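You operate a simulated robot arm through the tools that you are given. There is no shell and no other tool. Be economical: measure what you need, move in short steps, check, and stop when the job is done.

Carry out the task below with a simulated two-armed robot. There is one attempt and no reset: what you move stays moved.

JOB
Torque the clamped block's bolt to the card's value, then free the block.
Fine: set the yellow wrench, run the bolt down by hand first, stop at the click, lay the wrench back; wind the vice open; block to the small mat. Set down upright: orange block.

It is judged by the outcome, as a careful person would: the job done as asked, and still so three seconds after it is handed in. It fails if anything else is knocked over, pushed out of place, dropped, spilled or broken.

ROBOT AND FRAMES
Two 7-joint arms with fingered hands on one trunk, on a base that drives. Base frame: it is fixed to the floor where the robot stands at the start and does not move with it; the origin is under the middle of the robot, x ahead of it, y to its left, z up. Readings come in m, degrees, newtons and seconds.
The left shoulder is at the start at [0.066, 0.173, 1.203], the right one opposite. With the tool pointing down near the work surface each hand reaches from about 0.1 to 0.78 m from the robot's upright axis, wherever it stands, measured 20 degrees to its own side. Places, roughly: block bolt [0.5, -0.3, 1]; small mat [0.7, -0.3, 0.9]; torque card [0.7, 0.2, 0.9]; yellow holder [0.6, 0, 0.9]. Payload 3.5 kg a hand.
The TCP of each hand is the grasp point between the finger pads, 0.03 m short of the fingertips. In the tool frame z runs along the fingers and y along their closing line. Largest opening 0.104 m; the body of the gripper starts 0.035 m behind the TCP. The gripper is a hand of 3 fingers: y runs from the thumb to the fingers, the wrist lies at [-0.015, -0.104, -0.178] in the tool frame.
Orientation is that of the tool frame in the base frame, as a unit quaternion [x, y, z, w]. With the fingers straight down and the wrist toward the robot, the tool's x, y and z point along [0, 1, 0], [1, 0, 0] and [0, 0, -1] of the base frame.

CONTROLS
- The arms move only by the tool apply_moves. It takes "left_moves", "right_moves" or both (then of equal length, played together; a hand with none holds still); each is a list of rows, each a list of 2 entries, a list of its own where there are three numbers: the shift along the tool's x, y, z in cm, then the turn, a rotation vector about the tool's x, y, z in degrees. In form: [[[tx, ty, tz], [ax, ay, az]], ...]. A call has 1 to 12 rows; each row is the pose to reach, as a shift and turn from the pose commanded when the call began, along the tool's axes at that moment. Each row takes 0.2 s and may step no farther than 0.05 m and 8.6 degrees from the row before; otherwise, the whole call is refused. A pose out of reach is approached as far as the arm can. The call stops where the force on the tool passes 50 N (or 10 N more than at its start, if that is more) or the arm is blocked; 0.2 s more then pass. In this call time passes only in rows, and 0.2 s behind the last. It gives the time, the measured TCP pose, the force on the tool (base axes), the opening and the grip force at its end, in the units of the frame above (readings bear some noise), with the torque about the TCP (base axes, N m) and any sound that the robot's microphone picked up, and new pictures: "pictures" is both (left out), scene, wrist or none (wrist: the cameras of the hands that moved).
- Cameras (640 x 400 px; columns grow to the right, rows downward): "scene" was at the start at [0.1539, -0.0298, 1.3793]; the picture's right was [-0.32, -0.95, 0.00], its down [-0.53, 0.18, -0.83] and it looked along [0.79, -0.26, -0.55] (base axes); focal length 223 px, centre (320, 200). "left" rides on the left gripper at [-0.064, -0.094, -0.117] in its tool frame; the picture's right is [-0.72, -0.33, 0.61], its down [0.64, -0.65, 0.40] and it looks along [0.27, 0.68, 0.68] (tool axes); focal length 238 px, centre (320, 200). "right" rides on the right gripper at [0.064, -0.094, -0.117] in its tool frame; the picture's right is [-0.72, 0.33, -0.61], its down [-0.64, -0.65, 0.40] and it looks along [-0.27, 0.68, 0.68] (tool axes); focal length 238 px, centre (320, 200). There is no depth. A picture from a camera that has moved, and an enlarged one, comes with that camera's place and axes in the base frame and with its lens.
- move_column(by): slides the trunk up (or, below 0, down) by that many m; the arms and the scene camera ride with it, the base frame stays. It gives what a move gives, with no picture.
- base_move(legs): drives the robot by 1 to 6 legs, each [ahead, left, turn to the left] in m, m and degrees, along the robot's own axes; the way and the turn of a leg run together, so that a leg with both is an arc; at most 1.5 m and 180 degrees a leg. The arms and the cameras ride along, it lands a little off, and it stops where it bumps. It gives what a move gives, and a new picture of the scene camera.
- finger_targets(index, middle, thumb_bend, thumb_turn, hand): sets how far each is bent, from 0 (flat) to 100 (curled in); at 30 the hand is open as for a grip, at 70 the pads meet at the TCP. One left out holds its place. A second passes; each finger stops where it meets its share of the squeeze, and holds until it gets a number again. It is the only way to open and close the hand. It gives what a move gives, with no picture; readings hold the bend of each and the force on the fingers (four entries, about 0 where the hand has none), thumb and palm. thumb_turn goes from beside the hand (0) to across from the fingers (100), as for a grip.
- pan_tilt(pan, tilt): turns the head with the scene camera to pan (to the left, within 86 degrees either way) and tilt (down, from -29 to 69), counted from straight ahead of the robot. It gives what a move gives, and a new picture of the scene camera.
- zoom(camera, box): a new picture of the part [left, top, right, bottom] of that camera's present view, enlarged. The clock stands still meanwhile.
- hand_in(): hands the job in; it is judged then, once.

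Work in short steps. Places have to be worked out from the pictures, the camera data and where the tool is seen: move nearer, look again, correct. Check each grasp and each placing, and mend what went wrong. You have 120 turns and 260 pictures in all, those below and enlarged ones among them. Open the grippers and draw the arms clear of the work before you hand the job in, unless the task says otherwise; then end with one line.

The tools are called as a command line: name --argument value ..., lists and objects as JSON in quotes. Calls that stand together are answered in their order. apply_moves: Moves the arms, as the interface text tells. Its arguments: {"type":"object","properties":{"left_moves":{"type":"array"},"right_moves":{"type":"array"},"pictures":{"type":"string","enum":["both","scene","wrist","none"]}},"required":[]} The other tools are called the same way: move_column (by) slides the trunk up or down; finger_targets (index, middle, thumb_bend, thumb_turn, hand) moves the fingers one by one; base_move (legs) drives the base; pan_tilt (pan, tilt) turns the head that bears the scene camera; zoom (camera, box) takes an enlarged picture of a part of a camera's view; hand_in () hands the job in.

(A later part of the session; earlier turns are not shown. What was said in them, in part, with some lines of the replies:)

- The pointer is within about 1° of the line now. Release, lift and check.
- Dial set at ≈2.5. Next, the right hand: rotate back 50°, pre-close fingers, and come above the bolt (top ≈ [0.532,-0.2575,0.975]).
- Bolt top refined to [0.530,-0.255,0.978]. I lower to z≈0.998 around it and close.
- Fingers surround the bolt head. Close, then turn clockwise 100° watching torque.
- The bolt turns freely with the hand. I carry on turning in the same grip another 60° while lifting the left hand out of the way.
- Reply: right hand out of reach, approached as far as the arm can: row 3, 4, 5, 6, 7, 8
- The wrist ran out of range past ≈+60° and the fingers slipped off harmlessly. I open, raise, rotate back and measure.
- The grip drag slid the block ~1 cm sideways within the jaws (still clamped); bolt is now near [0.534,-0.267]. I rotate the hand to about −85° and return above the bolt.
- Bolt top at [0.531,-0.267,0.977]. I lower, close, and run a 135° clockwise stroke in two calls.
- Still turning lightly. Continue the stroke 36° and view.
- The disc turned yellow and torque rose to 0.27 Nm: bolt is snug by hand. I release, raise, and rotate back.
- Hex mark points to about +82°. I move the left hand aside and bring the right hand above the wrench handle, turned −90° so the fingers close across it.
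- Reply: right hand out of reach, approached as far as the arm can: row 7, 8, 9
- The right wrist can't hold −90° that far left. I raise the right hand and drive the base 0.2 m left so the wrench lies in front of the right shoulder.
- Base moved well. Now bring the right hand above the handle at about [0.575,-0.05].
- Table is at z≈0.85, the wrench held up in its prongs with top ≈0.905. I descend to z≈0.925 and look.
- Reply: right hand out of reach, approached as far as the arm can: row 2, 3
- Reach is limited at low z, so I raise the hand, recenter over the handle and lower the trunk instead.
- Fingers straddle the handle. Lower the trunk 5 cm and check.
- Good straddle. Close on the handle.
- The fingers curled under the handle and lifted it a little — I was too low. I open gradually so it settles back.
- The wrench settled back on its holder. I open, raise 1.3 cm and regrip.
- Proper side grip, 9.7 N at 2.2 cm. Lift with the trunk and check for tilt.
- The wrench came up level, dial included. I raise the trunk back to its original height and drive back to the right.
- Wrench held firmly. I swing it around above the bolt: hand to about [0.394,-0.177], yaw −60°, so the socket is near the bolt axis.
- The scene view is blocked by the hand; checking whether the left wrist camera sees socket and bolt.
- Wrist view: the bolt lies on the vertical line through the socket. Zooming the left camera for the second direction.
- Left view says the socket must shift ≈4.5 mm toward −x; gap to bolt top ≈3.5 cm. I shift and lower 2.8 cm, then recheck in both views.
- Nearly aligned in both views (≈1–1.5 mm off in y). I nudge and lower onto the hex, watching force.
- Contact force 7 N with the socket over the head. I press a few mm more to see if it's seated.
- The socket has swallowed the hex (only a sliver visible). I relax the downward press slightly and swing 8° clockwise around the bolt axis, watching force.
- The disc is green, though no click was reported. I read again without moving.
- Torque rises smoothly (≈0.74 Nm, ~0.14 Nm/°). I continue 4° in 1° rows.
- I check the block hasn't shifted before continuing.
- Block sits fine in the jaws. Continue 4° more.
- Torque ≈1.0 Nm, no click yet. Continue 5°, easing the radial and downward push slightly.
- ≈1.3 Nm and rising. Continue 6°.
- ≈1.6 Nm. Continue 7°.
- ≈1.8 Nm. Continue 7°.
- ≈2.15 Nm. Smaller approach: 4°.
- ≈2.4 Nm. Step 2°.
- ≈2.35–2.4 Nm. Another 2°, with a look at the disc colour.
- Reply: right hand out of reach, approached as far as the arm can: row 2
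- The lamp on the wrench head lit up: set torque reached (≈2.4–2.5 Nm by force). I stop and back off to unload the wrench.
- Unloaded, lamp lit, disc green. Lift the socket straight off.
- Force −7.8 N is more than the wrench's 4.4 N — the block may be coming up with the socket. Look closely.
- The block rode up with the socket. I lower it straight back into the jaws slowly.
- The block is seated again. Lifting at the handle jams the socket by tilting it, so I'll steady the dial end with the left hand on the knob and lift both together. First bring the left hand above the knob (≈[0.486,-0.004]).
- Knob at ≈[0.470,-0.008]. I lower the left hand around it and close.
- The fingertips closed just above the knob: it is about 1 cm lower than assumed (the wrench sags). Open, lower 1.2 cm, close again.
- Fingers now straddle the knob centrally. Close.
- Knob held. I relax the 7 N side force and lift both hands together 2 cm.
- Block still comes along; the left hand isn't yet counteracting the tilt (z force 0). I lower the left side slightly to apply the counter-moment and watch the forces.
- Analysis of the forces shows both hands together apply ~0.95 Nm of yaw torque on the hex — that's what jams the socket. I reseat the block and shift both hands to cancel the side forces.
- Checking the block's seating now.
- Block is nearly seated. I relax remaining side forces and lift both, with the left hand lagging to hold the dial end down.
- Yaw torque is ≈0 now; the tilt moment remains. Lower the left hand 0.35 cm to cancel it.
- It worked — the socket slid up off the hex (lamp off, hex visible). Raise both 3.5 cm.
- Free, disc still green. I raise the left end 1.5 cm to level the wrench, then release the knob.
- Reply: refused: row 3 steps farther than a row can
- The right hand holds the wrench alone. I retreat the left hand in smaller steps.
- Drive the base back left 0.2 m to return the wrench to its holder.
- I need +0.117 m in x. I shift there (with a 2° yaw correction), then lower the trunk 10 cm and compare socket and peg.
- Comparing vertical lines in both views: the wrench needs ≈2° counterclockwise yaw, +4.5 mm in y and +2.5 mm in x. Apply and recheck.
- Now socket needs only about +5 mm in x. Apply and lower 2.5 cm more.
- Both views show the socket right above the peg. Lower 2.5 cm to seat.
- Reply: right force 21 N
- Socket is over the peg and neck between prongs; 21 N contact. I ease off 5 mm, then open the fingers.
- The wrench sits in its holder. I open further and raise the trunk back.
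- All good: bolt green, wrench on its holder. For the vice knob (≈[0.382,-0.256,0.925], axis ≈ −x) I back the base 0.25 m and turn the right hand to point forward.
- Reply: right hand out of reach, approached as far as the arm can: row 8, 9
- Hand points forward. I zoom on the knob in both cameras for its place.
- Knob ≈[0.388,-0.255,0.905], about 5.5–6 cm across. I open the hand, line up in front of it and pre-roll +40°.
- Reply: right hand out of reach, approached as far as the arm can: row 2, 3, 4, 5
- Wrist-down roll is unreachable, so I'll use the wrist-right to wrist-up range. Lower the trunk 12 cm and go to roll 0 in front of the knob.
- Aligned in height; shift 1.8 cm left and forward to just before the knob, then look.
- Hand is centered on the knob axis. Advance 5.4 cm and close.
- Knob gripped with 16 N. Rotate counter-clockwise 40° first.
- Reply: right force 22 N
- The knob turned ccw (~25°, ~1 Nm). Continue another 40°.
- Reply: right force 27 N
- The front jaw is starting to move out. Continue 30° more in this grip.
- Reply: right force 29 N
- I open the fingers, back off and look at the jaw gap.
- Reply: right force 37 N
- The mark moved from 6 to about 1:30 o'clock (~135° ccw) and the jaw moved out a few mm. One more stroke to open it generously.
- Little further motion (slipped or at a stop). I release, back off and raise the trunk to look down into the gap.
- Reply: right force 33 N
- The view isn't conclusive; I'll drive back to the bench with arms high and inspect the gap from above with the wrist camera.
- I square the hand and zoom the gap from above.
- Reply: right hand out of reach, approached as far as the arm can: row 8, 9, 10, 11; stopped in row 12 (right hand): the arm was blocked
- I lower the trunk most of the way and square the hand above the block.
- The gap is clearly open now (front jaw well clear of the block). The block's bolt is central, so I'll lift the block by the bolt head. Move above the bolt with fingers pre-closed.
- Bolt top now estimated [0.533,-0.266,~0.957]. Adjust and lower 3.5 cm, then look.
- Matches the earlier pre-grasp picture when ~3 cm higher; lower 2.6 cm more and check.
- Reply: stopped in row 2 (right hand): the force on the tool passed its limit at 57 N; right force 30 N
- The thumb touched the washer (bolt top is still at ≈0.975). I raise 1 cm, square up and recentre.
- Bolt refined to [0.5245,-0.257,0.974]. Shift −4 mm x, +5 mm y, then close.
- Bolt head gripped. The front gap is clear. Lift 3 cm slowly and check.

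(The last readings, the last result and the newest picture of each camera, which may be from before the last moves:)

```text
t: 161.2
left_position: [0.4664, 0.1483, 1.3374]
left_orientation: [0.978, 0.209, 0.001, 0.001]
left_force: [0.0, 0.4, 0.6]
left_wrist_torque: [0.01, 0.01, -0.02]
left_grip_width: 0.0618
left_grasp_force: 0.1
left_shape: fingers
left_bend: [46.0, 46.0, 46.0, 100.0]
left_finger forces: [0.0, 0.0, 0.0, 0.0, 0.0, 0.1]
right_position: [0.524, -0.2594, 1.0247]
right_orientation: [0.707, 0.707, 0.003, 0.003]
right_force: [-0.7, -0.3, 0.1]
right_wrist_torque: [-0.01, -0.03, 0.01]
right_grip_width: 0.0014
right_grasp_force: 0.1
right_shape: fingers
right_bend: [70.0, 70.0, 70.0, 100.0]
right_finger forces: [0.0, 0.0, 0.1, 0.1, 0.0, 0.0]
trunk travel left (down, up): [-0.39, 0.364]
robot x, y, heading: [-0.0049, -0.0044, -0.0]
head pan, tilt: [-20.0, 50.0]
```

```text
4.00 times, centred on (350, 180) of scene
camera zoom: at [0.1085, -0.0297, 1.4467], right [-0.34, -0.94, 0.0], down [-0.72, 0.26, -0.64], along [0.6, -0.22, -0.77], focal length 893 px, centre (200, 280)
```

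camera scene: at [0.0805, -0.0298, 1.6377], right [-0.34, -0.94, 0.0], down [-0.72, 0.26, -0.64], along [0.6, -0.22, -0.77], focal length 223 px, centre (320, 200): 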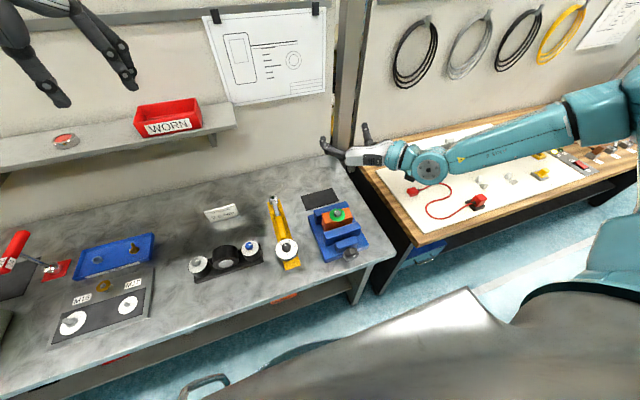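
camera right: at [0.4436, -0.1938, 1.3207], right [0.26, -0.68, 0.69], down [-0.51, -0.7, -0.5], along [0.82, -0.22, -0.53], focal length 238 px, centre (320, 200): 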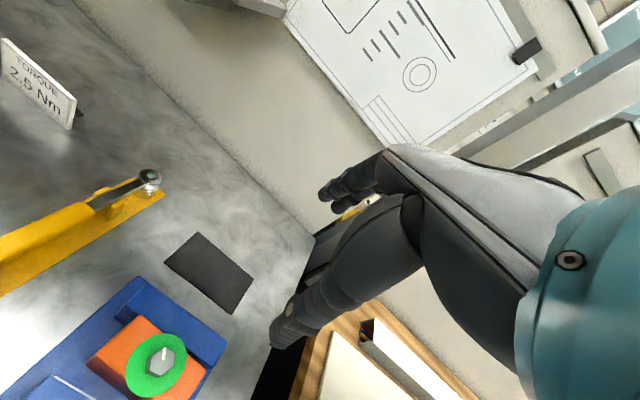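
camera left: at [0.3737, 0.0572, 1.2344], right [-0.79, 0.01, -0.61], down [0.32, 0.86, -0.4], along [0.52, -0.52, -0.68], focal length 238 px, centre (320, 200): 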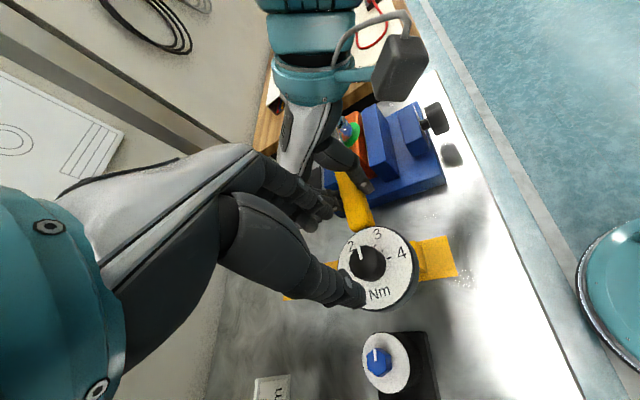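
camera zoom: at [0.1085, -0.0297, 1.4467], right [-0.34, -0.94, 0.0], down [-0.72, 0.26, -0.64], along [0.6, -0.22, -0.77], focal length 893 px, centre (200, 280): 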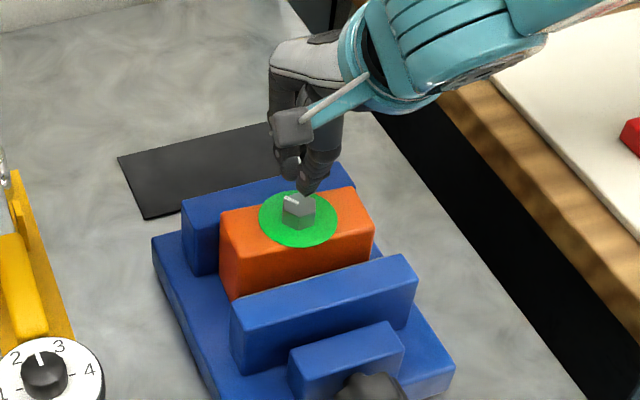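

The fingers slipped off the hex. The front gap is ~3 cm, so I'll re-grip the bolt, slide the block ~1.5 cm toward the front jaw, then grip the block itself.

finger_targets --hand "right" --index 52 --middle 52 --thumb_bend 52

apply_moves --right_moves '[[[0.1, 0, 1.5], [0, 0, 0]], [[0.1, 0, 3.0], [0, 0, 0]]]' --pictures "none"

finger_targets --hand "right" --index 70 --middle 70 --thumb_bend 70

apply_moves --right_moves '[[[0, -0.5, 0], [0, 0, 0]], [[0, -1.0, 0], [0, 0, 0]], [[0, -1.5, 0], [0, 0, 0]]]' --pictures "none"

zoom --camera "scene" --box '[300, 130, 400, 230]'

```text
t: 162.2
left_position: [0.4663, 0.148, 1.3379]
left_orientation: [0.978, 0.209, 0.0, -0.001]
left_force: [0.3, 0.5, -0.7]
left_wrist_torque: [-0.05, -0.03, -0.02]
left_grip_width: 0.0619
left_grasp_force: 0.1
left_shape: fingers
left_bend: [46.0, 46.0, 46.0, 100.0]
left_finger forces: [0.0, 0.1, 0.0, 0.1, 0.1, 0.1]
right_position: [0.5262, -0.2585, 1.0243]
right_orientation: [0.707, 0.708, 0.002, 0.002]
right_force: [-0.5, -0.1, 0.5]
right_wrist_torque: [0.01, -0.01, 0.03]
right_grip_width: 0.046
right_grasp_force: 0.1
right_shape: fingers
right_bend: [52.0, 52.0, 52.0, 100.0]
right_finger forces: [0.0, 0.0, 0.0, 0.0, 0.0, 0.1]
trunk travel left (down, up): [-0.39, 0.364]
robot x, y, heading: [-0.0033, -0.0021, 0.6]
head pan, tilt: [-20.0, 50.0]
```

```text
t: 162.8
left_position: [0.4673, 0.1486, 1.3359]
left_orientation: [0.978, 0.208, 0.0, 0.0]
left_force: [0.2, 0.1, -0.2]
left_wrist_torque: [0.02, -0.02, -0.01]
left_grip_width: 0.0619
left_grasp_force: 0.0
left_shape: fingers
left_bend: [46.0, 46.0, 46.0, 100.0]
left_finger forces: [0.1, 0.0, 0.0, 0.0, 0.1, 0.1]
right_position: [0.5267, -0.2552, 0.997]
right_orientation: [0.706, 0.708, 0.002, 0.002]
right_force: [0.2, 0.3, 1.0]
right_wrist_torque: [-0.01, 0.0, -0.02]
right_grip_width: 0.0464
right_grasp_force: 0.1
right_shape: fingers
right_bend: [52.0, 52.0, 52.0, 100.0]
right_finger forces: [0.0, 0.0, 0.0, 0.0, 0.0, 0.1]
trunk travel left (down, up): [-0.39, 0.364]
robot x, y, heading: [-0.0071, -0.0027, 0.2]
head pan, tilt: [-20.0, 50.0]
```

```text
t: 163.8
left_position: [0.4668, 0.1468, 1.337]
left_orientation: [0.978, 0.209, 0.0, 0.0]
left_force: [-0.4, 0.4, -1.1]
left_wrist_torque: [-0.02, 0.01, -0.05]
left_grip_width: 0.0619
left_grasp_force: 0.0
left_shape: fingers
left_bend: [46.0, 46.0, 46.0, 100.0]
left_finger forces: [0.0, 0.1, 0.0, 0.1, 0.0, 0.1]
right_position: [0.5259, -0.2553, 0.9962]
right_orientation: [0.707, 0.707, 0.002, 0.002]
right_force: [0.6, -1.5, 1.1]
right_wrist_torque: [-0.06, -0.01, -0.01]
right_grip_width: 0.0195
right_grasp_force: 8.1
right_shape: fingers
right_bend: [64.0, 66.0, 62.0, 100.0]
right_finger forces: [4.3, 3.3, 0.0, 0.0, 7.8, 0.0]
trunk travel left (down, up): [-0.39, 0.364]
robot x, y, heading: [-0.001, -0.0012, 0.1]
head pan, tilt: [-20.0, 50.0]
```

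```text
t: 164.6
left_position: [0.4655, 0.1484, 1.3382]
left_orientation: [0.978, 0.209, 0.0, 0.0]
left_force: [0.6, -0.6, -0.4]
left_wrist_torque: [-0.01, 0.01, -0.03]
left_grip_width: 0.0622
left_grasp_force: 0.0
left_shape: fingers
left_bend: [46.0, 46.0, 46.0, 100.0]
left_finger forces: [0.0, 0.0, 0.0, 0.0, 0.0, 0.1]
right_position: [0.5131, -0.2564, 0.9985]
right_orientation: [0.707, 0.708, 0.005, 0.004]
right_force: [5.9, 0.5, 11.4]
right_wrist_torque: [0.06, -0.46, 0.0]
right_grip_width: 0.0197
right_grasp_force: 12.6
right_shape: fingers
right_bend: [64.0, 66.0, 63.0, 100.0]
right_finger forces: [13.3, 5.0, 0.1, 0.0, 6.1, 0.0]
trunk travel left (down, up): [-0.39, 0.364]
robot x, y, heading: [-0.0069, -0.0005, 0.2]
head pan, tilt: [-20.0, 50.0]
```

```text
4.00 times, centred on (350, 180) of scene
camera zoom: at [0.1087, -0.0292, 1.4469], right [-0.34, -0.94, 0.0], down [-0.72, 0.26, -0.64], along [0.6, -0.22, -0.77], focal length 893 px, centre (200, 280)
```

zoom: 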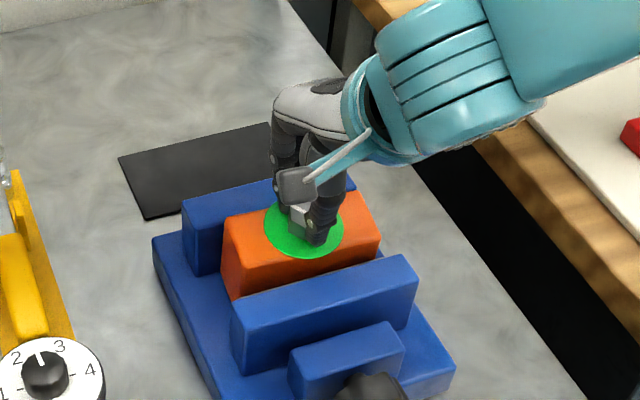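

The block moved about 1 cm. I release, rise and look at both gaps.

finger_targets --hand "right" --index 45 --middle 45 --thumb_bend 45

apply_moves --right_moves '[[[0, 0, -3], [0, 0, 0]], [[0, 1, -6], [0, 0, 0]], [[0, 3, -9], [0, 0, 0]]]' --pictures "none"

zoom --camera "scene" --box '[310, 150, 390, 230]'

zoom --camera "right" --box '[60, 160, 400, 400]'

```text
t: 165.6
left_position: [0.4659, 0.1476, 1.336]
left_orientation: [0.978, 0.209, 0.0, 0.0]
left_force: [-0.4, 0.0, 0.2]
left_wrist_torque: [-0.02, -0.01, -0.02]
left_grip_width: 0.062
left_grasp_force: 0.1
left_shape: fingers
left_bend: [46.0, 46.0, 46.0, 100.0]
left_finger forces: [0.0, 0.1, 0.0, 0.1, 0.1, 0.0]
right_position: [0.511, -0.2576, 0.9962]
right_orientation: [0.706, 0.708, 0.002, 0.004]
right_force: [-0.5, -0.2, 0.6]
right_wrist_torque: [-0.03, -0.05, -0.01]
right_grip_width: 0.064
right_grasp_force: 0.0
right_shape: fingers
right_bend: [45.0, 46.0, 45.0, 100.0]
right_finger forces: [0.0, 1.4, 0.1, 0.0, 0.1, 0.0]
trunk travel left (down, up): [-0.39, 0.364]
robot x, y, heading: [-0.0032, -0.0023, -0.0]
head pan, tilt: [-20.0, 50.0]
```

```text
t: 166.4
left_position: [0.4675, 0.1489, 1.3384]
left_orientation: [0.978, 0.209, 0.001, 0.0]
left_force: [0.3, 0.2, 1.1]
left_wrist_torque: [-0.01, 0.01, 0.02]
left_grip_width: 0.0619
left_grasp_force: 0.1
left_shape: fingers
left_bend: [46.0, 46.0, 46.0, 100.0]
left_finger forces: [0.0, 0.0, 0.1, 0.0, 0.1, 0.1]
right_position: [0.5386, -0.2579, 1.0861]
right_orientation: [0.707, 0.708, 0.003, 0.003]
right_force: [-0.2, 0.6, 0.5]
right_wrist_torque: [0.01, 0.01, -0.02]
right_grip_width: 0.0643
right_grasp_force: 0.0
right_shape: fingers
right_bend: [45.0, 45.0, 45.0, 100.0]
right_finger forces: [0.0, 0.0, 0.0, 0.0, 0.0, 0.1]
trunk travel left (down, up): [-0.39, 0.364]
robot x, y, heading: [-0.0048, -0.0008, -0.0]
head pan, tilt: [-20.0, 50.0]
```

```text
5.00 times, centred on (350, 190) of scene
camera zoom: at [0.1087, -0.0292, 1.4467], right [-0.34, -0.94, 0.0], down [-0.72, 0.26, -0.64], along [0.6, -0.22, -0.77], focal length 1116 px, centre (170, 250)
```

zoom: 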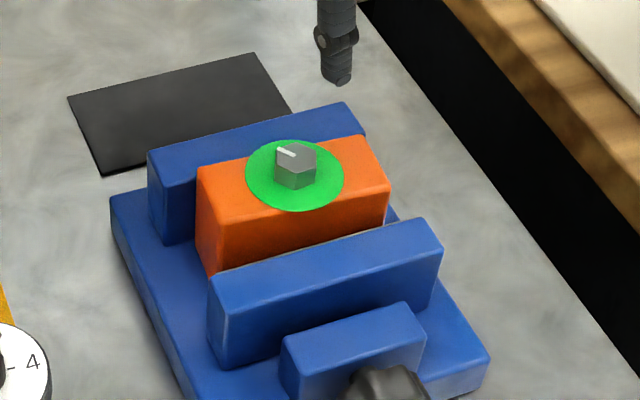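

```text
1.67 times, centred on (230, 280) of right
camera zoom: at [0.4449, -0.1946, 1.2009], right [0.32, -0.72, 0.62], down [-0.65, -0.64, -0.41], along [0.69, -0.27, -0.67], focal length 397 px, centre (470, 67)
```

zoom: 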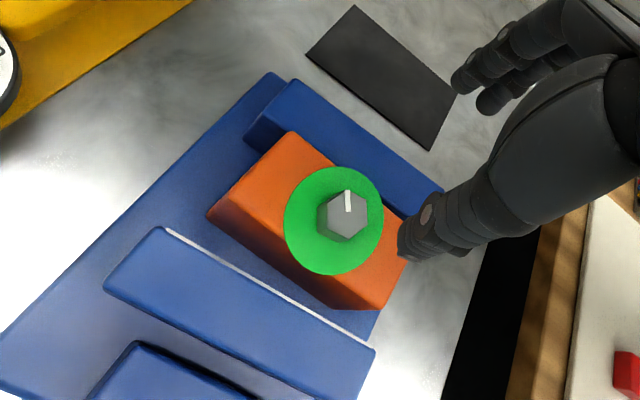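

Block top is ~1.5 cm above the back jaw (≈0.946). I'll grip the block across its thickness just above the jaw: open to ~9 cm, centre at [0.523,-0.258], lower to z≈0.983.

finger_targets --hand "right" --index 38 --middle 38 --thumb_bend 38

apply_moves --right_moves '[[[0, -1.6, 3], [0, 0, 0]], [[0, -1.6, 6.5], [0, 0, 0]], [[0, -1.6, 9], [0, 0, 0]], [[0, -1.6, 10.2], [0, 0, 0]]]' --pictures "none"

zoom --camera "right" --box '[160, 140, 440, 370]'

zoom --camera "scene" --box '[310, 150, 390, 230]'

```text
t: 167.4
left_position: [0.4648, 0.1484, 1.338]
left_orientation: [0.978, 0.208, 0.001, 0.0]
left_force: [-0.2, -1.1, 0.0]
left_wrist_torque: [0.02, -0.03, 0.02]
left_grip_width: 0.0616
left_grasp_force: 0.0
left_shape: fingers
left_bend: [46.0, 46.0, 46.0, 100.0]
left_finger forces: [0.1, 0.1, 0.0, 0.0, 0.0, 0.1]
right_position: [0.5393, -0.258, 1.0844]
right_orientation: [0.707, 0.707, 0.003, 0.003]
right_force: [0.9, -0.1, -0.9]
right_wrist_torque: [-0.01, 0.01, -0.03]
right_grip_width: 0.082
right_grasp_force: 0.0
right_shape: fingers
right_bend: [38.0, 38.0, 38.0, 100.0]
right_finger forces: [0.0, 0.0, 0.1, 0.1, 0.1, 0.0]
trunk travel left (down, up): [-0.39, 0.364]
robot x, y, heading: [-0.0031, -0.0012, 0.1]
head pan, tilt: [-20.0, 50.0]
```

```text
t: 168.4
left_position: [0.4656, 0.1479, 1.3376]
left_orientation: [0.978, 0.208, 0.0, 0.0]
left_force: [-0.6, 0.7, 0.1]
left_wrist_torque: [0.02, 0.01, 0.02]
left_grip_width: 0.0616
left_grasp_force: 0.1
left_shape: fingers
left_bend: [46.0, 46.0, 46.0, 100.0]
left_finger forces: [0.0, 0.0, 0.0, 0.0, 0.1, 0.0]
right_position: [0.5256, -0.2575, 0.986]
right_orientation: [0.707, 0.707, 0.004, 0.002]
right_force: [1.0, -0.3, -0.1]
right_wrist_torque: [0.03, 0.06, 0.0]
right_grip_width: 0.0822
right_grasp_force: 0.1
right_shape: fingers
right_bend: [38.0, 38.0, 38.0, 100.0]
right_finger forces: [0.0, 0.1, 0.0, 0.0, 0.0, 0.1]
trunk travel left (down, up): [-0.39, 0.364]
robot x, y, heading: [-0.0054, -0.0048, -0.1]
head pan, tilt: [-20.0, 50.0]
```

```text
1.74 times, centred on (300, 255) of right
camera zoom: at [0.4304, -0.1941, 1.1005], right [0.32, -0.72, 0.61], down [-0.65, -0.64, -0.41], along [0.69, -0.27, -0.67], focal length 414 px, centre (355, 104)
```

zoom: 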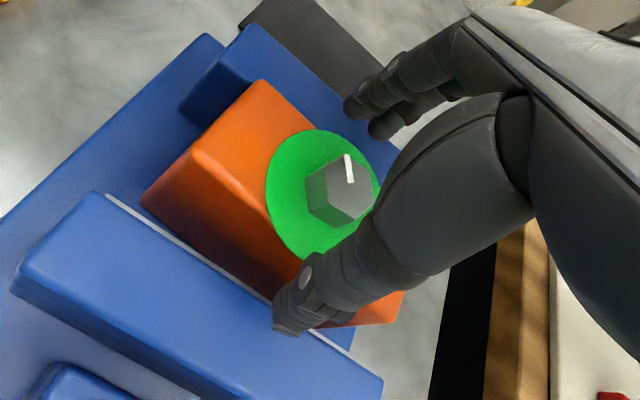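

```text
5.00 times, centred on (350, 190) of scene
camera zoom: at [0.109, -0.0294, 1.4467], right [-0.34, -0.94, 0.0], down [-0.72, 0.26, -0.64], along [0.6, -0.22, -0.77], focal length 1116 px, centre (170, 250)
```

zoom: 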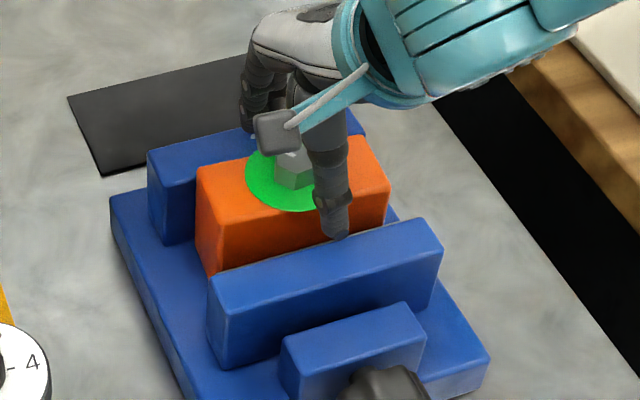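

Thumb is in the front gap, fingers over the back jaw. Lower 5 mm and close.

apply_moves --right_moves '[[[0, 0, 0.6], [0, 0, 0]]]' --pictures "none"

finger_targets --hand "right" --index 75 --middle 75 --thumb_bend 75

apply_moves --right_moves '[[[0, 0, -0.5], [0, 0, 0]], [[0, 0, -1.0], [0, 0, 0]], [[0, 0, -1.5], [0, 0, 0]]]' --pictures "none"

zoom --camera "right" --box '[160, 140, 440, 370]'

zoom --camera "scene" --box '[310, 150, 390, 230]'

```text
t: 168.8
left_position: [0.4666, 0.1479, 1.3369]
left_orientation: [0.978, 0.209, 0.0, 0.001]
left_force: [-1.0, 1.0, 0.5]
left_wrist_torque: [-0.05, -0.01, 0.01]
left_grip_width: 0.0619
left_grasp_force: 0.0
left_shape: fingers
left_bend: [46.0, 46.0, 46.0, 100.0]
left_finger forces: [0.0, 0.1, 0.0, 0.0, 0.0, 0.1]
right_position: [0.5257, -0.2568, 0.9782]
right_orientation: [0.707, 0.707, 0.003, 0.003]
right_force: [-0.3, 0.4, 0.7]
right_wrist_torque: [0.02, -0.01, 0.01]
right_grip_width: 0.0826
right_grasp_force: 0.1
right_shape: fingers
right_bend: [38.0, 38.0, 38.0, 100.0]
right_finger forces: [0.0, 0.0, 0.1, 0.1, 0.0, 0.0]
trunk travel left (down, up): [-0.39, 0.364]
robot x, y, heading: [-0.0038, 0.0006, 0.3]
head pan, tilt: [-20.0, 50.0]
```

```text
t: 169.8
left_position: [0.4666, 0.1478, 1.3375]
left_orientation: [0.978, 0.209, 0.0, 0.0]
left_force: [-0.3, 0.1, 0.3]
left_wrist_torque: [0.01, 0.03, -0.01]
left_grip_width: 0.0616
left_grasp_force: 0.0
left_shape: fingers
left_bend: [46.0, 46.0, 46.0, 100.0]
left_finger forces: [0.0, 0.0, 0.0, 0.0, 0.0, 0.1]
right_position: [0.5266, -0.2568, 0.9788]
right_orientation: [0.707, 0.707, 0.002, 0.002]
right_force: [3.1, -2.2, 0.3]
right_wrist_torque: [-0.06, -0.05, 0.0]
right_grip_width: 0.0495
right_grasp_force: 27.6
right_shape: fingers
right_bend: [71.0, 58.0, 50.0, 100.0]
right_finger forces: [15.0, 13.8, 0.0, 0.0, 25.7, 0.0]
trunk travel left (down, up): [-0.39, 0.364]
robot x, y, heading: [-0.0066, -0.0021, 0.1]
head pan, tilt: [-20.0, 50.0]
```

```text
t: 170.6
left_position: [0.4671, 0.1473, 1.3373]
left_orientation: [0.978, 0.21, 0.0, 0.0]
left_force: [0.0, 0.3, -0.6]
left_wrist_torque: [-0.02, -0.03, 0.0]
left_grip_width: 0.0618
left_grasp_force: 0.2
left_shape: fingers
left_bend: [46.0, 46.0, 46.0, 100.0]
left_finger forces: [0.1, 0.1, 0.0, 0.1, 0.0, 0.1]
right_position: [0.5248, -0.2559, 0.9917]
right_orientation: [0.707, 0.707, 0.004, 0.001]
right_force: [-2.0, 0.3, -10.6]
right_wrist_torque: [0.01, 0.04, 0.04]
right_grip_width: 0.0492
right_grasp_force: 23.6
right_shape: fingers
right_bend: [71.0, 58.0, 49.0, 100.0]
right_finger forces: [12.7, 10.7, 0.1, 0.1, 24.0, 0.1]
trunk travel left (down, up): [-0.39, 0.364]
robot x, y, heading: [-0.0008, -0.0033, 0.3]
head pan, tilt: [-20.0, 50.0]
```

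```text
1.74 times, centred on (300, 255) of right
camera zoom: at [0.4304, -0.1928, 1.1081], right [0.32, -0.72, 0.61], down [-0.65, -0.64, -0.41], along [0.69, -0.27, -0.68], focal length 414 px, centre (355, 104)
```

zoom: 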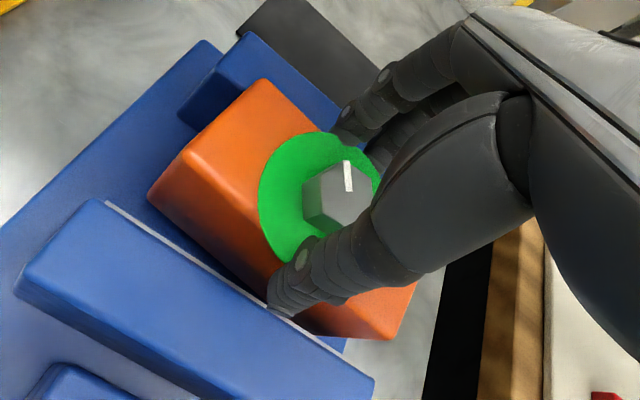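

```text
5.00 times, centred on (350, 190) of scene
camera zoom: at [0.1095, -0.0302, 1.4466], right [-0.34, -0.94, 0.0], down [-0.72, 0.26, -0.64], along [0.6, -0.22, -0.77], focal length 1116 px, centre (170, 250)
```

zoom: 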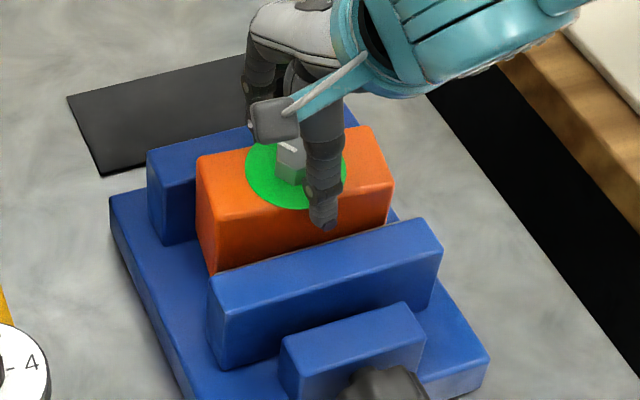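

The block is rising (10.6 N load, 24 N grip). Continue lifting 5 cm and check.

apply_moves --right_moves '[[[0, 0, -1], [0, 0, 0]], [[0, 0, -2], [0, 0, 0]], [[0, 0, -3], [0, 0, 0]], [[0, 0, -4], [0, 0, 0]], [[0, 0, -5], [0, 0, 0]]]' --pictures "none"

zoom --camera "scene" --box '[300, 130, 400, 230]'

```text
t: 171.8
left_position: [0.4674, 0.147, 1.3378]
left_orientation: [0.978, 0.209, 0.0, 0.0]
left_force: [-0.3, 0.5, 0.0]
left_wrist_torque: [-0.01, -0.01, -0.01]
left_grip_width: 0.0619
left_grasp_force: 0.1
left_shape: fingers
left_bend: [46.0, 46.0, 46.0, 100.0]
left_finger forces: [0.1, 0.0, 0.1, 0.0, 0.0, 0.0]
right_position: [0.5241, -0.2563, 1.0428]
right_orientation: [0.707, 0.707, 0.002, 0.002]
right_force: [0.2, -0.5, -10.4]
right_wrist_torque: [0.0, -0.06, 0.01]
right_grip_width: 0.0491
right_grasp_force: 23.7
right_shape: fingers
right_bend: [72.0, 59.0, 49.0, 100.0]
right_finger forces: [13.1, 10.6, 0.0, 0.1, 23.3, 0.0]
trunk travel left (down, up): [-0.39, 0.364]
robot x, y, heading: [-0.0034, -0.0015, 0.2]
head pan, tilt: [-20.0, 50.0]
```

```text
4.00 times, centred on (350, 180) of scene
camera zoom: at [0.1096, -0.03, 1.4466], right [-0.34, -0.94, 0.0], down [-0.72, 0.26, -0.64], along [0.6, -0.22, -0.77], focal length 893 px, centre (200, 280)
```

zoom: 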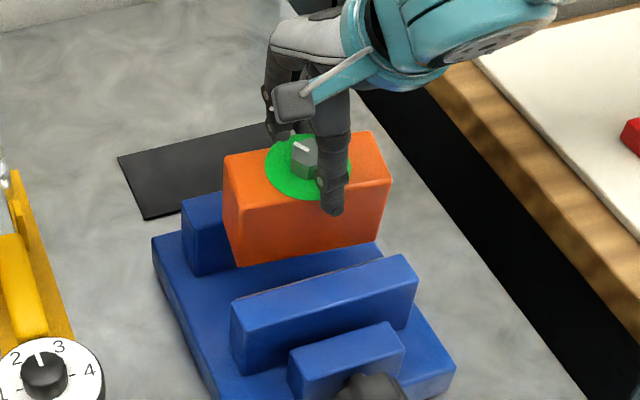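

Held level. Lift 4 cm more to clear the back jaw, then move forward toward the mat.

apply_moves --right_moves '[[[0, 0, -1.5], [0, 0, 0]], [[0, 0, -3], [0, 0, 0]], [[0, 0, -4], [0, 0, 0]], [[0, 2, -4], [0, 0, 0]], [[0, 5, -4], [0, 0, 0]], [[0, 8, -4], [0, 0, 0]], [[0, 11, -4], [0, 0, 0]], [[0, 14, -4], [0, 0, 0]]]' --pictures "both"

```text
t: 173.6
left_position: [0.4654, 0.1471, 1.3372]
left_orientation: [0.978, 0.208, 0.0, 0.0]
left_force: [-0.7, 0.1, 0.1]
left_wrist_torque: [-0.02, -0.02, 0.03]
left_grip_width: 0.0619
left_grasp_force: 0.1
left_shape: fingers
left_bend: [46.0, 46.0, 46.0, 100.0]
left_finger forces: [0.0, 0.1, 0.1, 0.0, 0.1, 0.0]
right_position: [0.6408, -0.2686, 1.0942]
right_orientation: [0.707, 0.708, 0.002, 0.001]
right_force: [-0.1, -0.3, -10.5]
right_wrist_torque: [0.03, -0.05, -0.03]
right_grip_width: 0.0486
right_grasp_force: 22.5
right_shape: fingers
right_bend: [72.0, 59.0, 48.0, 100.0]
right_finger forces: [12.6, 10.0, 0.0, 0.0, 22.7, 0.0]
right hand out of reach, approached as far as the arm can: row 8
trunk travel left (down, up): [-0.39, 0.364]
robot x, y, heading: [-0.0069, -0.0024, 0.2]
head pan, tilt: [-20.0, 50.0]
camera scene: at [0.1093, -0.0304, 1.4466], right [-0.34, -0.94, 0.0], down [-0.72, 0.26, -0.64], along [0.6, -0.22, -0.77], focal length 223 px, centre (320, 200)
camera right: at [0.5466, -0.2047, 1.2092], right [0.32, -0.72, 0.61], down [-0.65, -0.64, -0.41], along [0.69, -0.27, -0.67], focal length 238 px, centre (320, 200)
```

scene: 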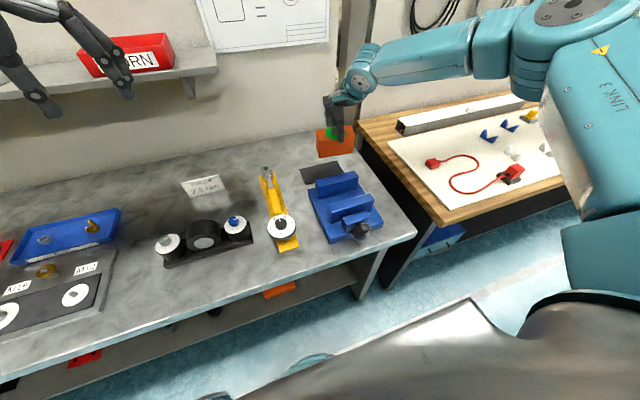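
right: 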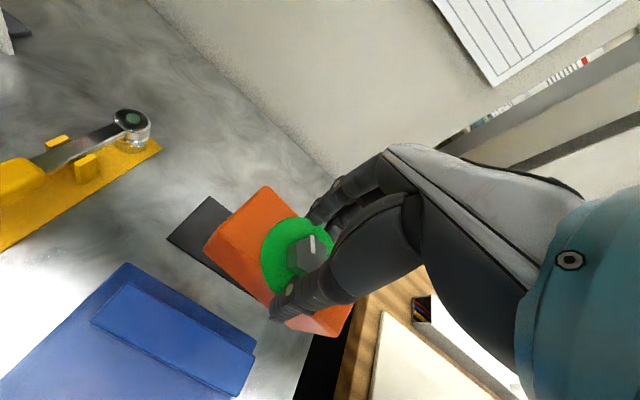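

The arm limit at this height is x≈0.64. I lower 5 cm (block already past the back jaw) and try further forward.

apply_moves --right_moves '[[[0.4, 0, 2], [0, 0, 0]], [[0.8, 0, 4], [0, 0, 0]], [[1.2, 0, 5], [0, 0, 0]], [[1.2, 2, 5.5], [0, 0, 0]], [[1.2, 4, 6], [0, 0, 0]], [[1.2, 6, 6], [0, 0, 0]]]' --pictures "none"

```text
t: 175.0
left_position: [0.4674, 0.1469, 1.3365]
left_orientation: [0.978, 0.209, -0.001, -0.001]
left_force: [0.4, -0.3, 0.5]
left_wrist_torque: [0.02, 0.01, -0.02]
left_grip_width: 0.0618
left_grasp_force: 0.1
left_shape: fingers
left_bend: [46.0, 46.0, 46.0, 100.0]
left_finger forces: [0.0, 0.1, 0.0, 0.0, 0.0, 0.1]
right_position: [0.6332, -0.2833, 1.0619]
right_orientation: [0.706, 0.708, 0.003, 0.001]
right_force: [0.0, 0.3, -11.4]
right_wrist_torque: [0.07, -0.04, -0.02]
right_grip_width: 0.0353
right_grasp_force: 22.4
right_shape: fingers
right_bend: [73.0, 62.0, 53.0, 100.0]
right_finger forces: [14.0, 8.9, 0.0, 0.0, 20.4, 0.0]
right hand out of reach, approached as far as the arm can: row 1, 2, 3, 4, 5, 6
trunk travel left (down, up): [-0.39, 0.364]
robot x, y, heading: [-0.0037, -0.0029, -0.1]
head pan, tilt: [-20.0, 50.0]
```

Grip width dropped to 3.5 cm — the block may be slipping. Look now.

zoom --camera "right" --box '[160, 140, 440, 370]'

zoom --camera "scene" --box '[290, 90, 390, 190]'

```text
1.74 times, centred on (300, 255) of right
camera zoom: at [0.5388, -0.2194, 1.1774], right [0.32, -0.72, 0.61], down [-0.65, -0.64, -0.41], along [0.69, -0.27, -0.67], focal length 414 px, centre (355, 104)
```

zoom: 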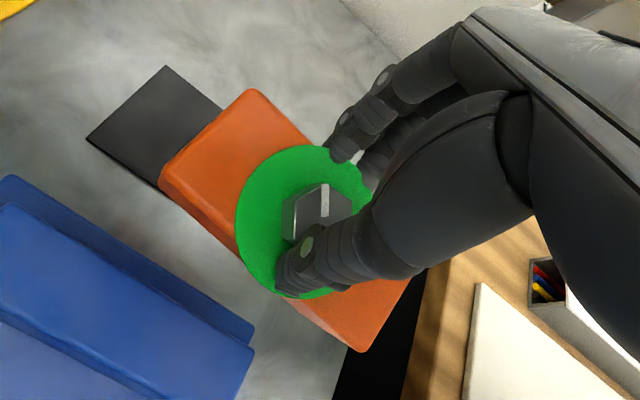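

```text
4.00 times, centred on (340, 140) of scene
camera zoom: at [0.1099, -0.0305, 1.4465], right [-0.34, -0.94, 0.0], down [-0.72, 0.26, -0.64], along [0.6, -0.22, -0.77], focal length 893 px, centre (240, 440)
```

zoom: 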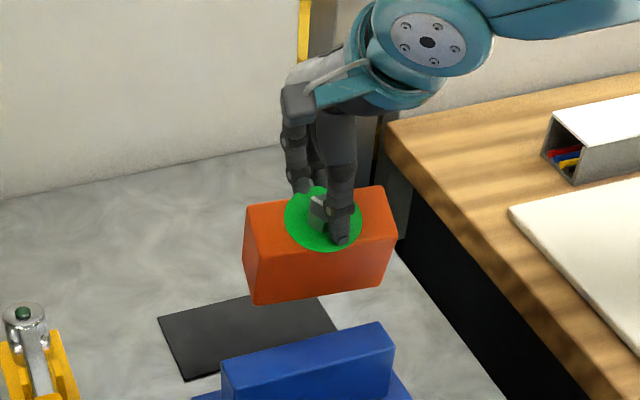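

The block slipped down in the fingers but is still held. I drive the base forward 9 cm (about 19 cm clearance to the bench at floor level) and 2.6 cm left so it is over the mat, then lower with the trunk.

base_move --legs '[[0.088, 0.026, 0]]'

zoom --camera "right" --box '[100, 100, 440, 370]'

```text
t: 176.1
left_position: [0.558, 0.1729, 1.3364]
left_orientation: [0.978, 0.209, -0.001, 0.0]
left_force: [0.2, -0.7, -0.5]
left_wrist_torque: [-0.04, 0.0, 0.0]
left_grip_width: 0.0619
left_grasp_force: 0.1
left_shape: fingers
left_bend: [46.0, 46.0, 46.0, 100.0]
left_finger forces: [0.1, 0.0, 0.0, 0.0, 0.0, 0.0]
right_position: [0.7243, -0.2568, 1.0612]
right_orientation: [0.707, 0.708, 0.002, 0.001]
right_force: [0.8, -0.9, -10.3]
right_wrist_torque: [-0.01, -0.08, 0.0]
right_grip_width: 0.0358
right_grasp_force: 21.2
right_shape: fingers
right_bend: [73.0, 62.0, 53.0, 100.0]
right_finger forces: [14.3, 9.2, 0.0, 0.1, 20.3, 0.0]
trunk travel left (down, up): [-0.39, 0.364]
robot x, y, heading: [0.0831, 0.0274, 0.3]
head pan, tilt: [-20.0, 50.0]
camera scene: at [0.2012, -0.0045, 1.4465], right [-0.34, -0.94, 0.0], down [-0.72, 0.26, -0.64], along [0.6, -0.22, -0.77], focal length 223 px, centre (320, 200)
```

scene: 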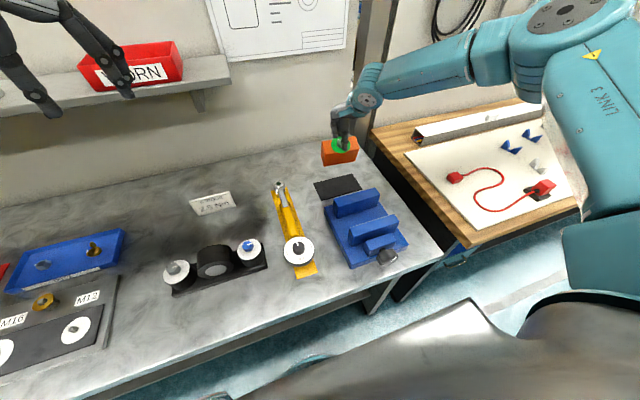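

```text
1.48 times, centred on (270, 235) of right
camera zoom: at [0.63, -0.1931, 1.1773], right [0.32, -0.72, 0.61], down [-0.65, -0.64, -0.41], along [0.69, -0.27, -0.67], focal length 353 px, centre (394, 148)
```

zoom: 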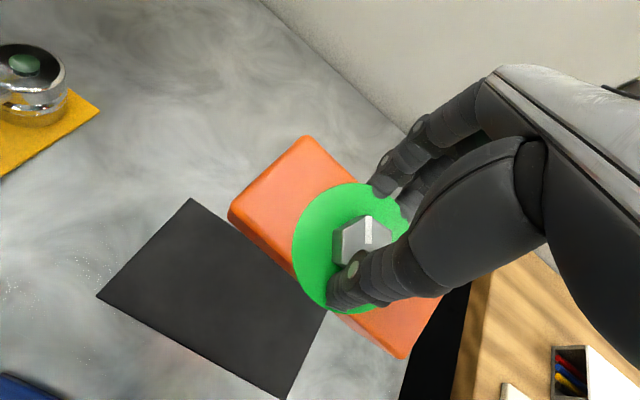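

The block is centred over the mat (≈[0.714,-0.255] vs mat centre [0.711,-0.257]). Lower 8 cm with the trunk.

move_column --by -0.08

zoom --camera "right" --box '[100, 100, 440, 370]'

zoom --camera "scene" --box '[280, 80, 420, 220]'

```text
t: 177.3
left_position: [0.557, 0.1729, 1.2585]
left_orientation: [0.978, 0.208, 0.001, -0.001]
left_force: [-0.3, -0.1, 0.0]
left_wrist_torque: [-0.01, 0.01, 0.0]
left_grip_width: 0.0619
left_grasp_force: 0.1
left_shape: fingers
left_bend: [46.0, 46.0, 46.0, 100.0]
left_finger forces: [0.0, 0.0, 0.0, 0.1, 0.1, 0.2]
right_position: [0.7229, -0.2566, 0.9824]
right_orientation: [0.706, 0.708, 0.003, 0.001]
right_force: [-0.3, 0.2, -9.5]
right_wrist_torque: [0.0, -0.04, 0.01]
right_grip_width: 0.0354
right_grasp_force: 22.1
right_shape: fingers
right_bend: [73.0, 62.0, 53.0, 100.0]
right_finger forces: [14.2, 9.1, 0.0, 0.0, 20.4, 0.0]
trunk travel left (down, up): [-0.31, 0.444]
robot x, y, heading: [0.0826, 0.0273, 0.0]
head pan, tilt: [-20.0, 50.0]
```

```text
1.48 times, centred on (270, 235) of right
camera zoom: at [0.6288, -0.1932, 1.0983], right [0.32, -0.72, 0.62], down [-0.65, -0.64, -0.41], along [0.69, -0.27, -0.67], focal length 353 px, centre (394, 148)
```

zoom: 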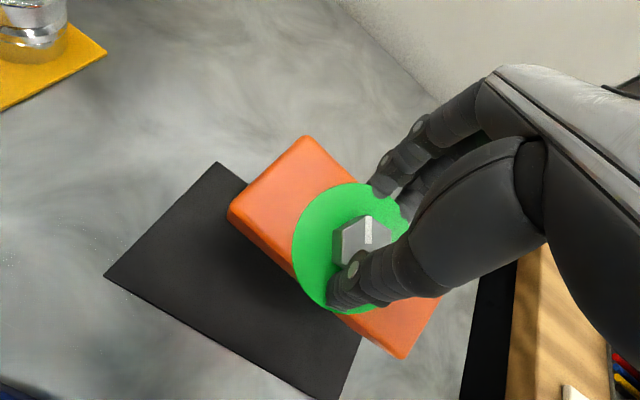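

```text
2.86 times, centred on (350, 150) of scene
camera zoom: at [0.2242, -0.0046, 1.3658], right [-0.34, -0.94, 0.0], down [-0.72, 0.26, -0.64], along [0.6, -0.22, -0.77], focal length 638 px, centre (234, 343)
```

zoom: 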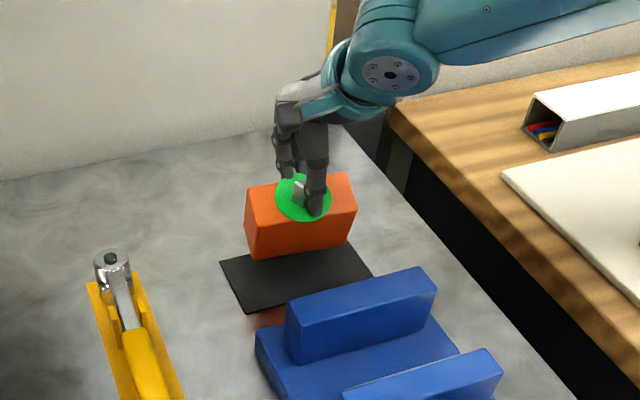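

Continue lowering 2.5 cm.

move_column --by -0.025

zoom --camera "scene" --box '[290, 80, 400, 190]'

```text
t: 178.0
left_position: [0.5557, 0.1726, 1.2334]
left_orientation: [0.978, 0.21, 0.001, 0.0]
left_force: [0.5, -0.6, 0.1]
left_wrist_torque: [0.0, 0.01, 0.02]
left_grip_width: 0.0621
left_grasp_force: 0.1
left_shape: fingers
left_bend: [46.0, 46.0, 46.0, 100.0]
left_finger forces: [0.1, 0.0, 0.1, 0.0, 0.0, 0.1]
right_position: [0.7238, -0.2574, 0.9587]
right_orientation: [0.707, 0.707, 0.003, 0.003]
right_force: [2.5, -4.7, 1.0]
right_wrist_torque: [-0.08, -0.16, -0.04]
right_grip_width: 0.0357
right_grasp_force: 22.9
right_shape: fingers
right_bend: [73.0, 62.0, 53.0, 100.0]
right_finger forces: [15.7, 10.2, 0.0, 0.0, 21.2, 0.0]
trunk travel left (down, up): [-0.285, 0.469]
robot x, y, heading: [0.0845, 0.0259, 0.3]
head pan, tilt: [-20.0, 50.0]
```

```text
3.64 times, centred on (345, 135) of scene
camera zoom: at [0.2335, -0.0049, 1.3404], right [-0.34, -0.94, 0.0], down [-0.72, 0.26, -0.64], along [0.6, -0.22, -0.77], focal length 812 px, centre (229, 436)
```

zoom: 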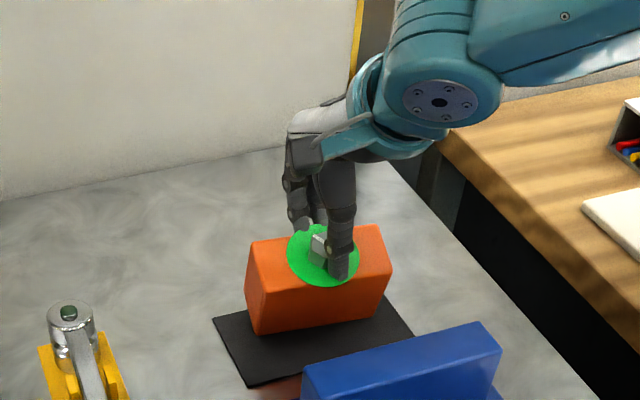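

The mat now carries the block (load gone). Lower 2 mm, then open the fingers.

move_column --by -0.002

finger_targets --hand "right" --index 50 --middle 50 --thumb_bend 44

zoom --camera "right" --box '[100, 100, 440, 370]'

zoom --camera "scene" --box '[290, 80, 400, 190]'

```text
t: 178.5
left_position: [0.5553, 0.1728, 1.2303]
left_orientation: [0.978, 0.209, 0.0, 0.0]
left_force: [-0.3, -0.3, 0.0]
left_wrist_torque: [0.0, 0.05, 0.0]
left_grip_width: 0.0617
left_grasp_force: 0.1
left_shape: fingers
left_bend: [46.0, 46.0, 46.0, 100.0]
left_finger forces: [0.0, 0.0, 0.0, 0.1, 0.1, 0.0]
right_position: [0.7239, -0.2571, 0.9578]
right_orientation: [0.707, 0.707, 0.005, 0.004]
right_force: [3.6, -8.5, 12.0]
right_wrist_torque: [-0.14, -0.19, -0.09]
right_grip_width: 0.0357
right_grasp_force: 25.7
right_shape: fingers
right_bend: [73.0, 62.0, 53.0, 100.0]
right_finger forces: [16.9, 12.4, 0.0, 0.1, 22.6, 0.1]
trunk travel left (down, up): [-0.283, 0.471]
robot x, y, heading: [0.0854, 0.0213, 0.1]
head pan, tilt: [-20.0, 50.0]
```

```text
t: 179.5
left_position: [0.5575, 0.1732, 1.2301]
left_orientation: [0.978, 0.21, 0.0, 0.0]
left_force: [0.2, -0.3, -0.3]
left_wrist_torque: [-0.02, 0.02, -0.02]
left_grip_width: 0.0619
left_grasp_force: 0.0
left_shape: fingers
left_bend: [46.0, 46.0, 46.0, 100.0]
left_finger forces: [0.0, 0.1, 0.0, 0.1, 0.0, 0.0]
right_position: [0.7236, -0.2568, 0.9551]
right_orientation: [0.706, 0.708, 0.003, 0.003]
right_force: [0.1, 1.4, 3.1]
right_wrist_torque: [-0.02, 0.09, 0.0]
right_grip_width: 0.0591
right_grasp_force: 1.4
right_shape: fingers
right_bend: [50.0, 50.0, 44.0, 100.0]
right_finger forces: [0.0, 0.0, 0.1, 0.0, 2.5, 0.0]
trunk travel left (down, up): [-0.283, 0.471]
robot x, y, heading: [0.0867, 0.0243, 0.2]
head pan, tilt: [-20.0, 50.0]
```

```text
1.48 times, centred on (270, 235) of right
camera zoom: at [0.6286, -0.1925, 1.0711], right [0.32, -0.72, 0.62], down [-0.65, -0.64, -0.41], along [0.69, -0.27, -0.67], focal length 353 px, centre (394, 148)
```

zoom: 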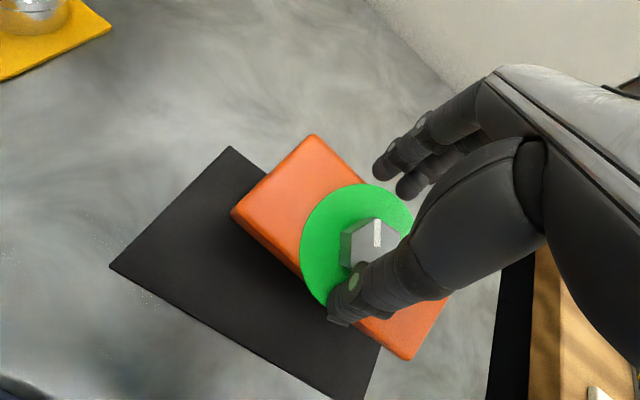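

```text
3.64 times, centred on (345, 135) of scene
camera zoom: at [0.234, -0.0039, 1.3383], right [-0.34, -0.94, 0.0], down [-0.72, 0.26, -0.64], along [0.6, -0.22, -0.77], focal length 812 px, centre (229, 436)
```

zoom: 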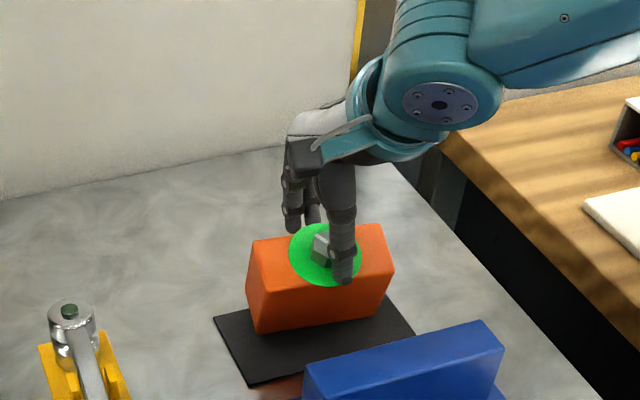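

The block stands upright, disc green. Open fully and raise the trunk straight up, then check.

finger_targets --hand "right" --index 34 --middle 34 --thumb_bend 34

move_column --by 0.15

base_move --legs '[[-0.2, 0, 0]]'

zoom --camera "scene" --box '[230, 140, 390, 270]'

```text
t: 180.5
left_position: [0.5586, 0.1731, 1.2313]
left_orientation: [0.978, 0.209, 0.0, 0.0]
left_force: [0.5, 0.4, -0.2]
left_wrist_torque: [0.03, 0.0, 0.0]
left_grip_width: 0.0617
left_grasp_force: 0.0
left_shape: fingers
left_bend: [46.0, 46.0, 46.0, 100.0]
left_finger forces: [0.0, 0.1, 0.0, 0.1, 0.1, 0.0]
right_position: [0.7226, -0.2545, 0.9553]
right_orientation: [0.707, 0.707, 0.003, 0.003]
right_force: [0.4, 0.5, 0.0]
right_wrist_torque: [0.01, 0.01, -0.02]
right_grip_width: 0.0929
right_grasp_force: 0.1
right_shape: fingers
right_bend: [34.0, 34.0, 34.0, 100.0]
right_finger forces: [0.0, 0.0, 0.0, 0.0, 0.0, 0.1]
trunk travel left (down, up): [-0.283, 0.471]
robot x, y, heading: [0.0896, 0.0209, -0.0]
head pan, tilt: [-20.0, 50.0]
```

```text
t: 182.3
left_position: [0.5573, 0.1742, 1.3804]
left_orientation: [0.978, 0.21, 0.0, 0.0]
left_force: [-0.4, 0.3, -0.1]
left_wrist_torque: [-0.04, -0.02, 0.01]
left_grip_width: 0.062
left_grasp_force: 0.0
left_shape: fingers
left_bend: [46.0, 46.0, 46.0, 100.0]
left_finger forces: [0.0, 0.0, 0.0, 0.0, 0.0, 0.0]
right_position: [0.7216, -0.2545, 1.1173]
right_orientation: [0.707, 0.708, 0.01, 0.009]
right_force: [-0.3, -0.4, 0.4]
right_wrist_torque: [0.0, 0.0, -0.01]
right_grip_width: 0.0928
right_grasp_force: 0.1
right_shape: fingers
right_bend: [34.0, 34.0, 34.0, 100.0]
right_finger forces: [0.1, 0.1, 0.1, 0.1, 0.0, 0.0]
trunk travel left (down, up): [-0.433, 0.321]
robot x, y, heading: [0.0828, 0.0261, -0.0]
head pan, tilt: [-20.0, 50.0]
```

```text
t: 183.9
left_position: [0.3555, 0.1713, 1.381]
left_orientation: [0.978, 0.209, 0.0, 0.0]
left_force: [0.6, -0.4, 0.0]
left_wrist_torque: [-0.01, -0.04, 0.0]
left_grip_width: 0.062
left_grasp_force: 0.1
left_shape: fingers
left_bend: [46.0, 46.0, 46.0, 100.0]
left_finger forces: [0.0, 0.0, 0.0, 0.0, 0.0, 0.0]
right_position: [0.5183, -0.2579, 1.1184]
right_orientation: [0.708, 0.706, 0.01, 0.01]
right_force: [-0.5, 0.2, -0.1]
right_wrist_torque: [0.02, 0.04, -0.03]
right_grip_width: 0.0928
right_grasp_force: 0.1
right_shape: fingers
right_bend: [34.0, 34.0, 34.0, 100.0]
right_finger forces: [0.0, 0.1, 0.1, 0.1, 0.0, 0.0]
trunk travel left (down, up): [-0.433, 0.321]
robot x, y, heading: [-0.1118, 0.0241, -0.2]
head pan, tilt: [-20.0, 50.0]
camera scene: at [-0.0118, -0.0047, 1.49], right [-0.34, -0.94, 0.0], down [-0.72, 0.26, -0.64], along [0.6, -0.22, -0.77], focal length 223 px, centre (320, 200)
```

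scene: 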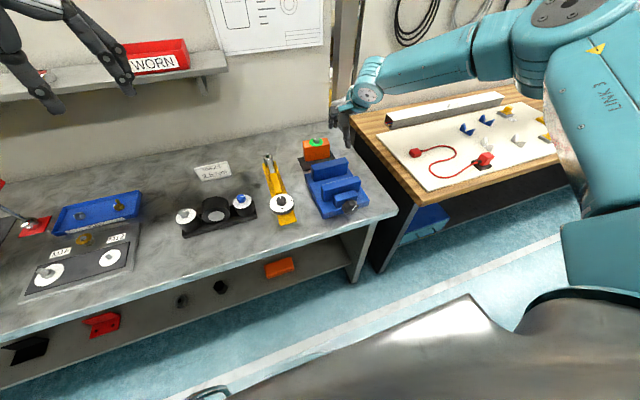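

```text
3.08 times, centred on (310, 205) of scene
camera zoom: at [-0.0118, -0.0047, 1.49], right [-0.34, -0.94, 0.0], down [-0.72, 0.26, -0.64], along [0.6, -0.22, -0.77], focal length 687 px, centre (351, 185)
```

zoom: 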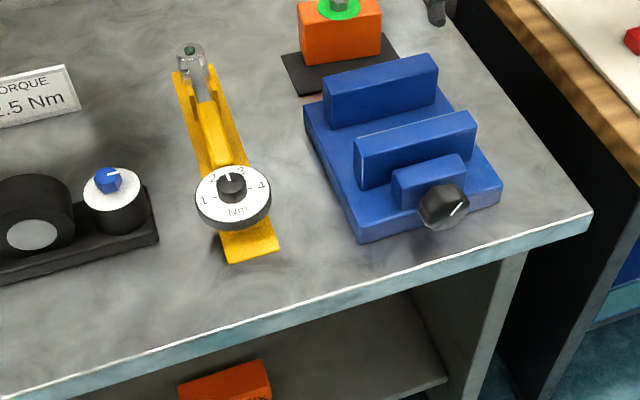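

Everything looks right. One closer check of block on mat and wrench via the wrist camera.

zoom --camera "right" --box '[0, 60, 340, 320]'

zoom --camera "scene" --box '[280, 120, 360, 190]'

```text
1.54 times, centred on (170, 190) of right
camera zoom: at [0.4212, -0.1951, 1.2316], right [0.31, -0.72, 0.62], down [-0.64, -0.64, -0.42], along [0.7, -0.27, -0.66], focal length 367 px, centre (551, 215)
```

zoom: 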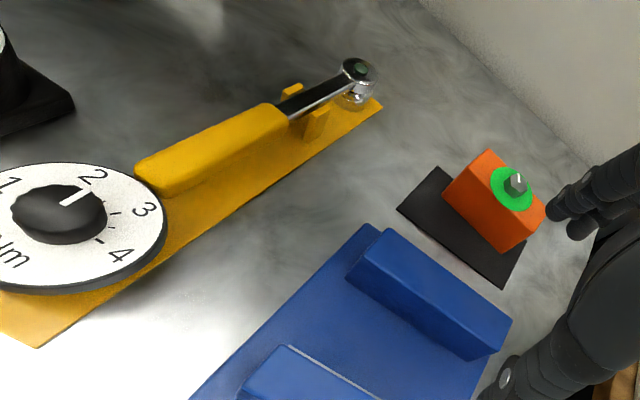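

```text
5.71 times, centred on (320, 155) of scene
camera zoom: at [-0.0118, -0.0047, 1.49], right [-0.34, -0.94, 0.0], down [-0.72, 0.26, -0.64], along [0.6, -0.22, -0.77], focal length 1276 px, centre (320, 457)
5 turns are left
```

zoom: 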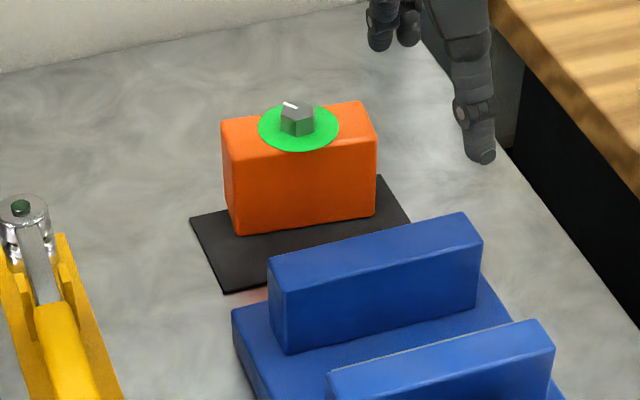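

The block stands upright on the mat with its disc green. The wrench is back on its holder, the vice is open and both arms are clear with hands open, so I hand in.

hand_in

```text
The job is handed in.
```

The bolt is torqued with the yellow wrench set to about 2.5 Nm and the orange block stands upright on the small mat. I stopped when the wrench's lamp lit, because no click was ever reported; the force readings put the torque at roughly 2.4 Nm. The wrench is back on its holder, the vice is wound open, and both arms are clear.
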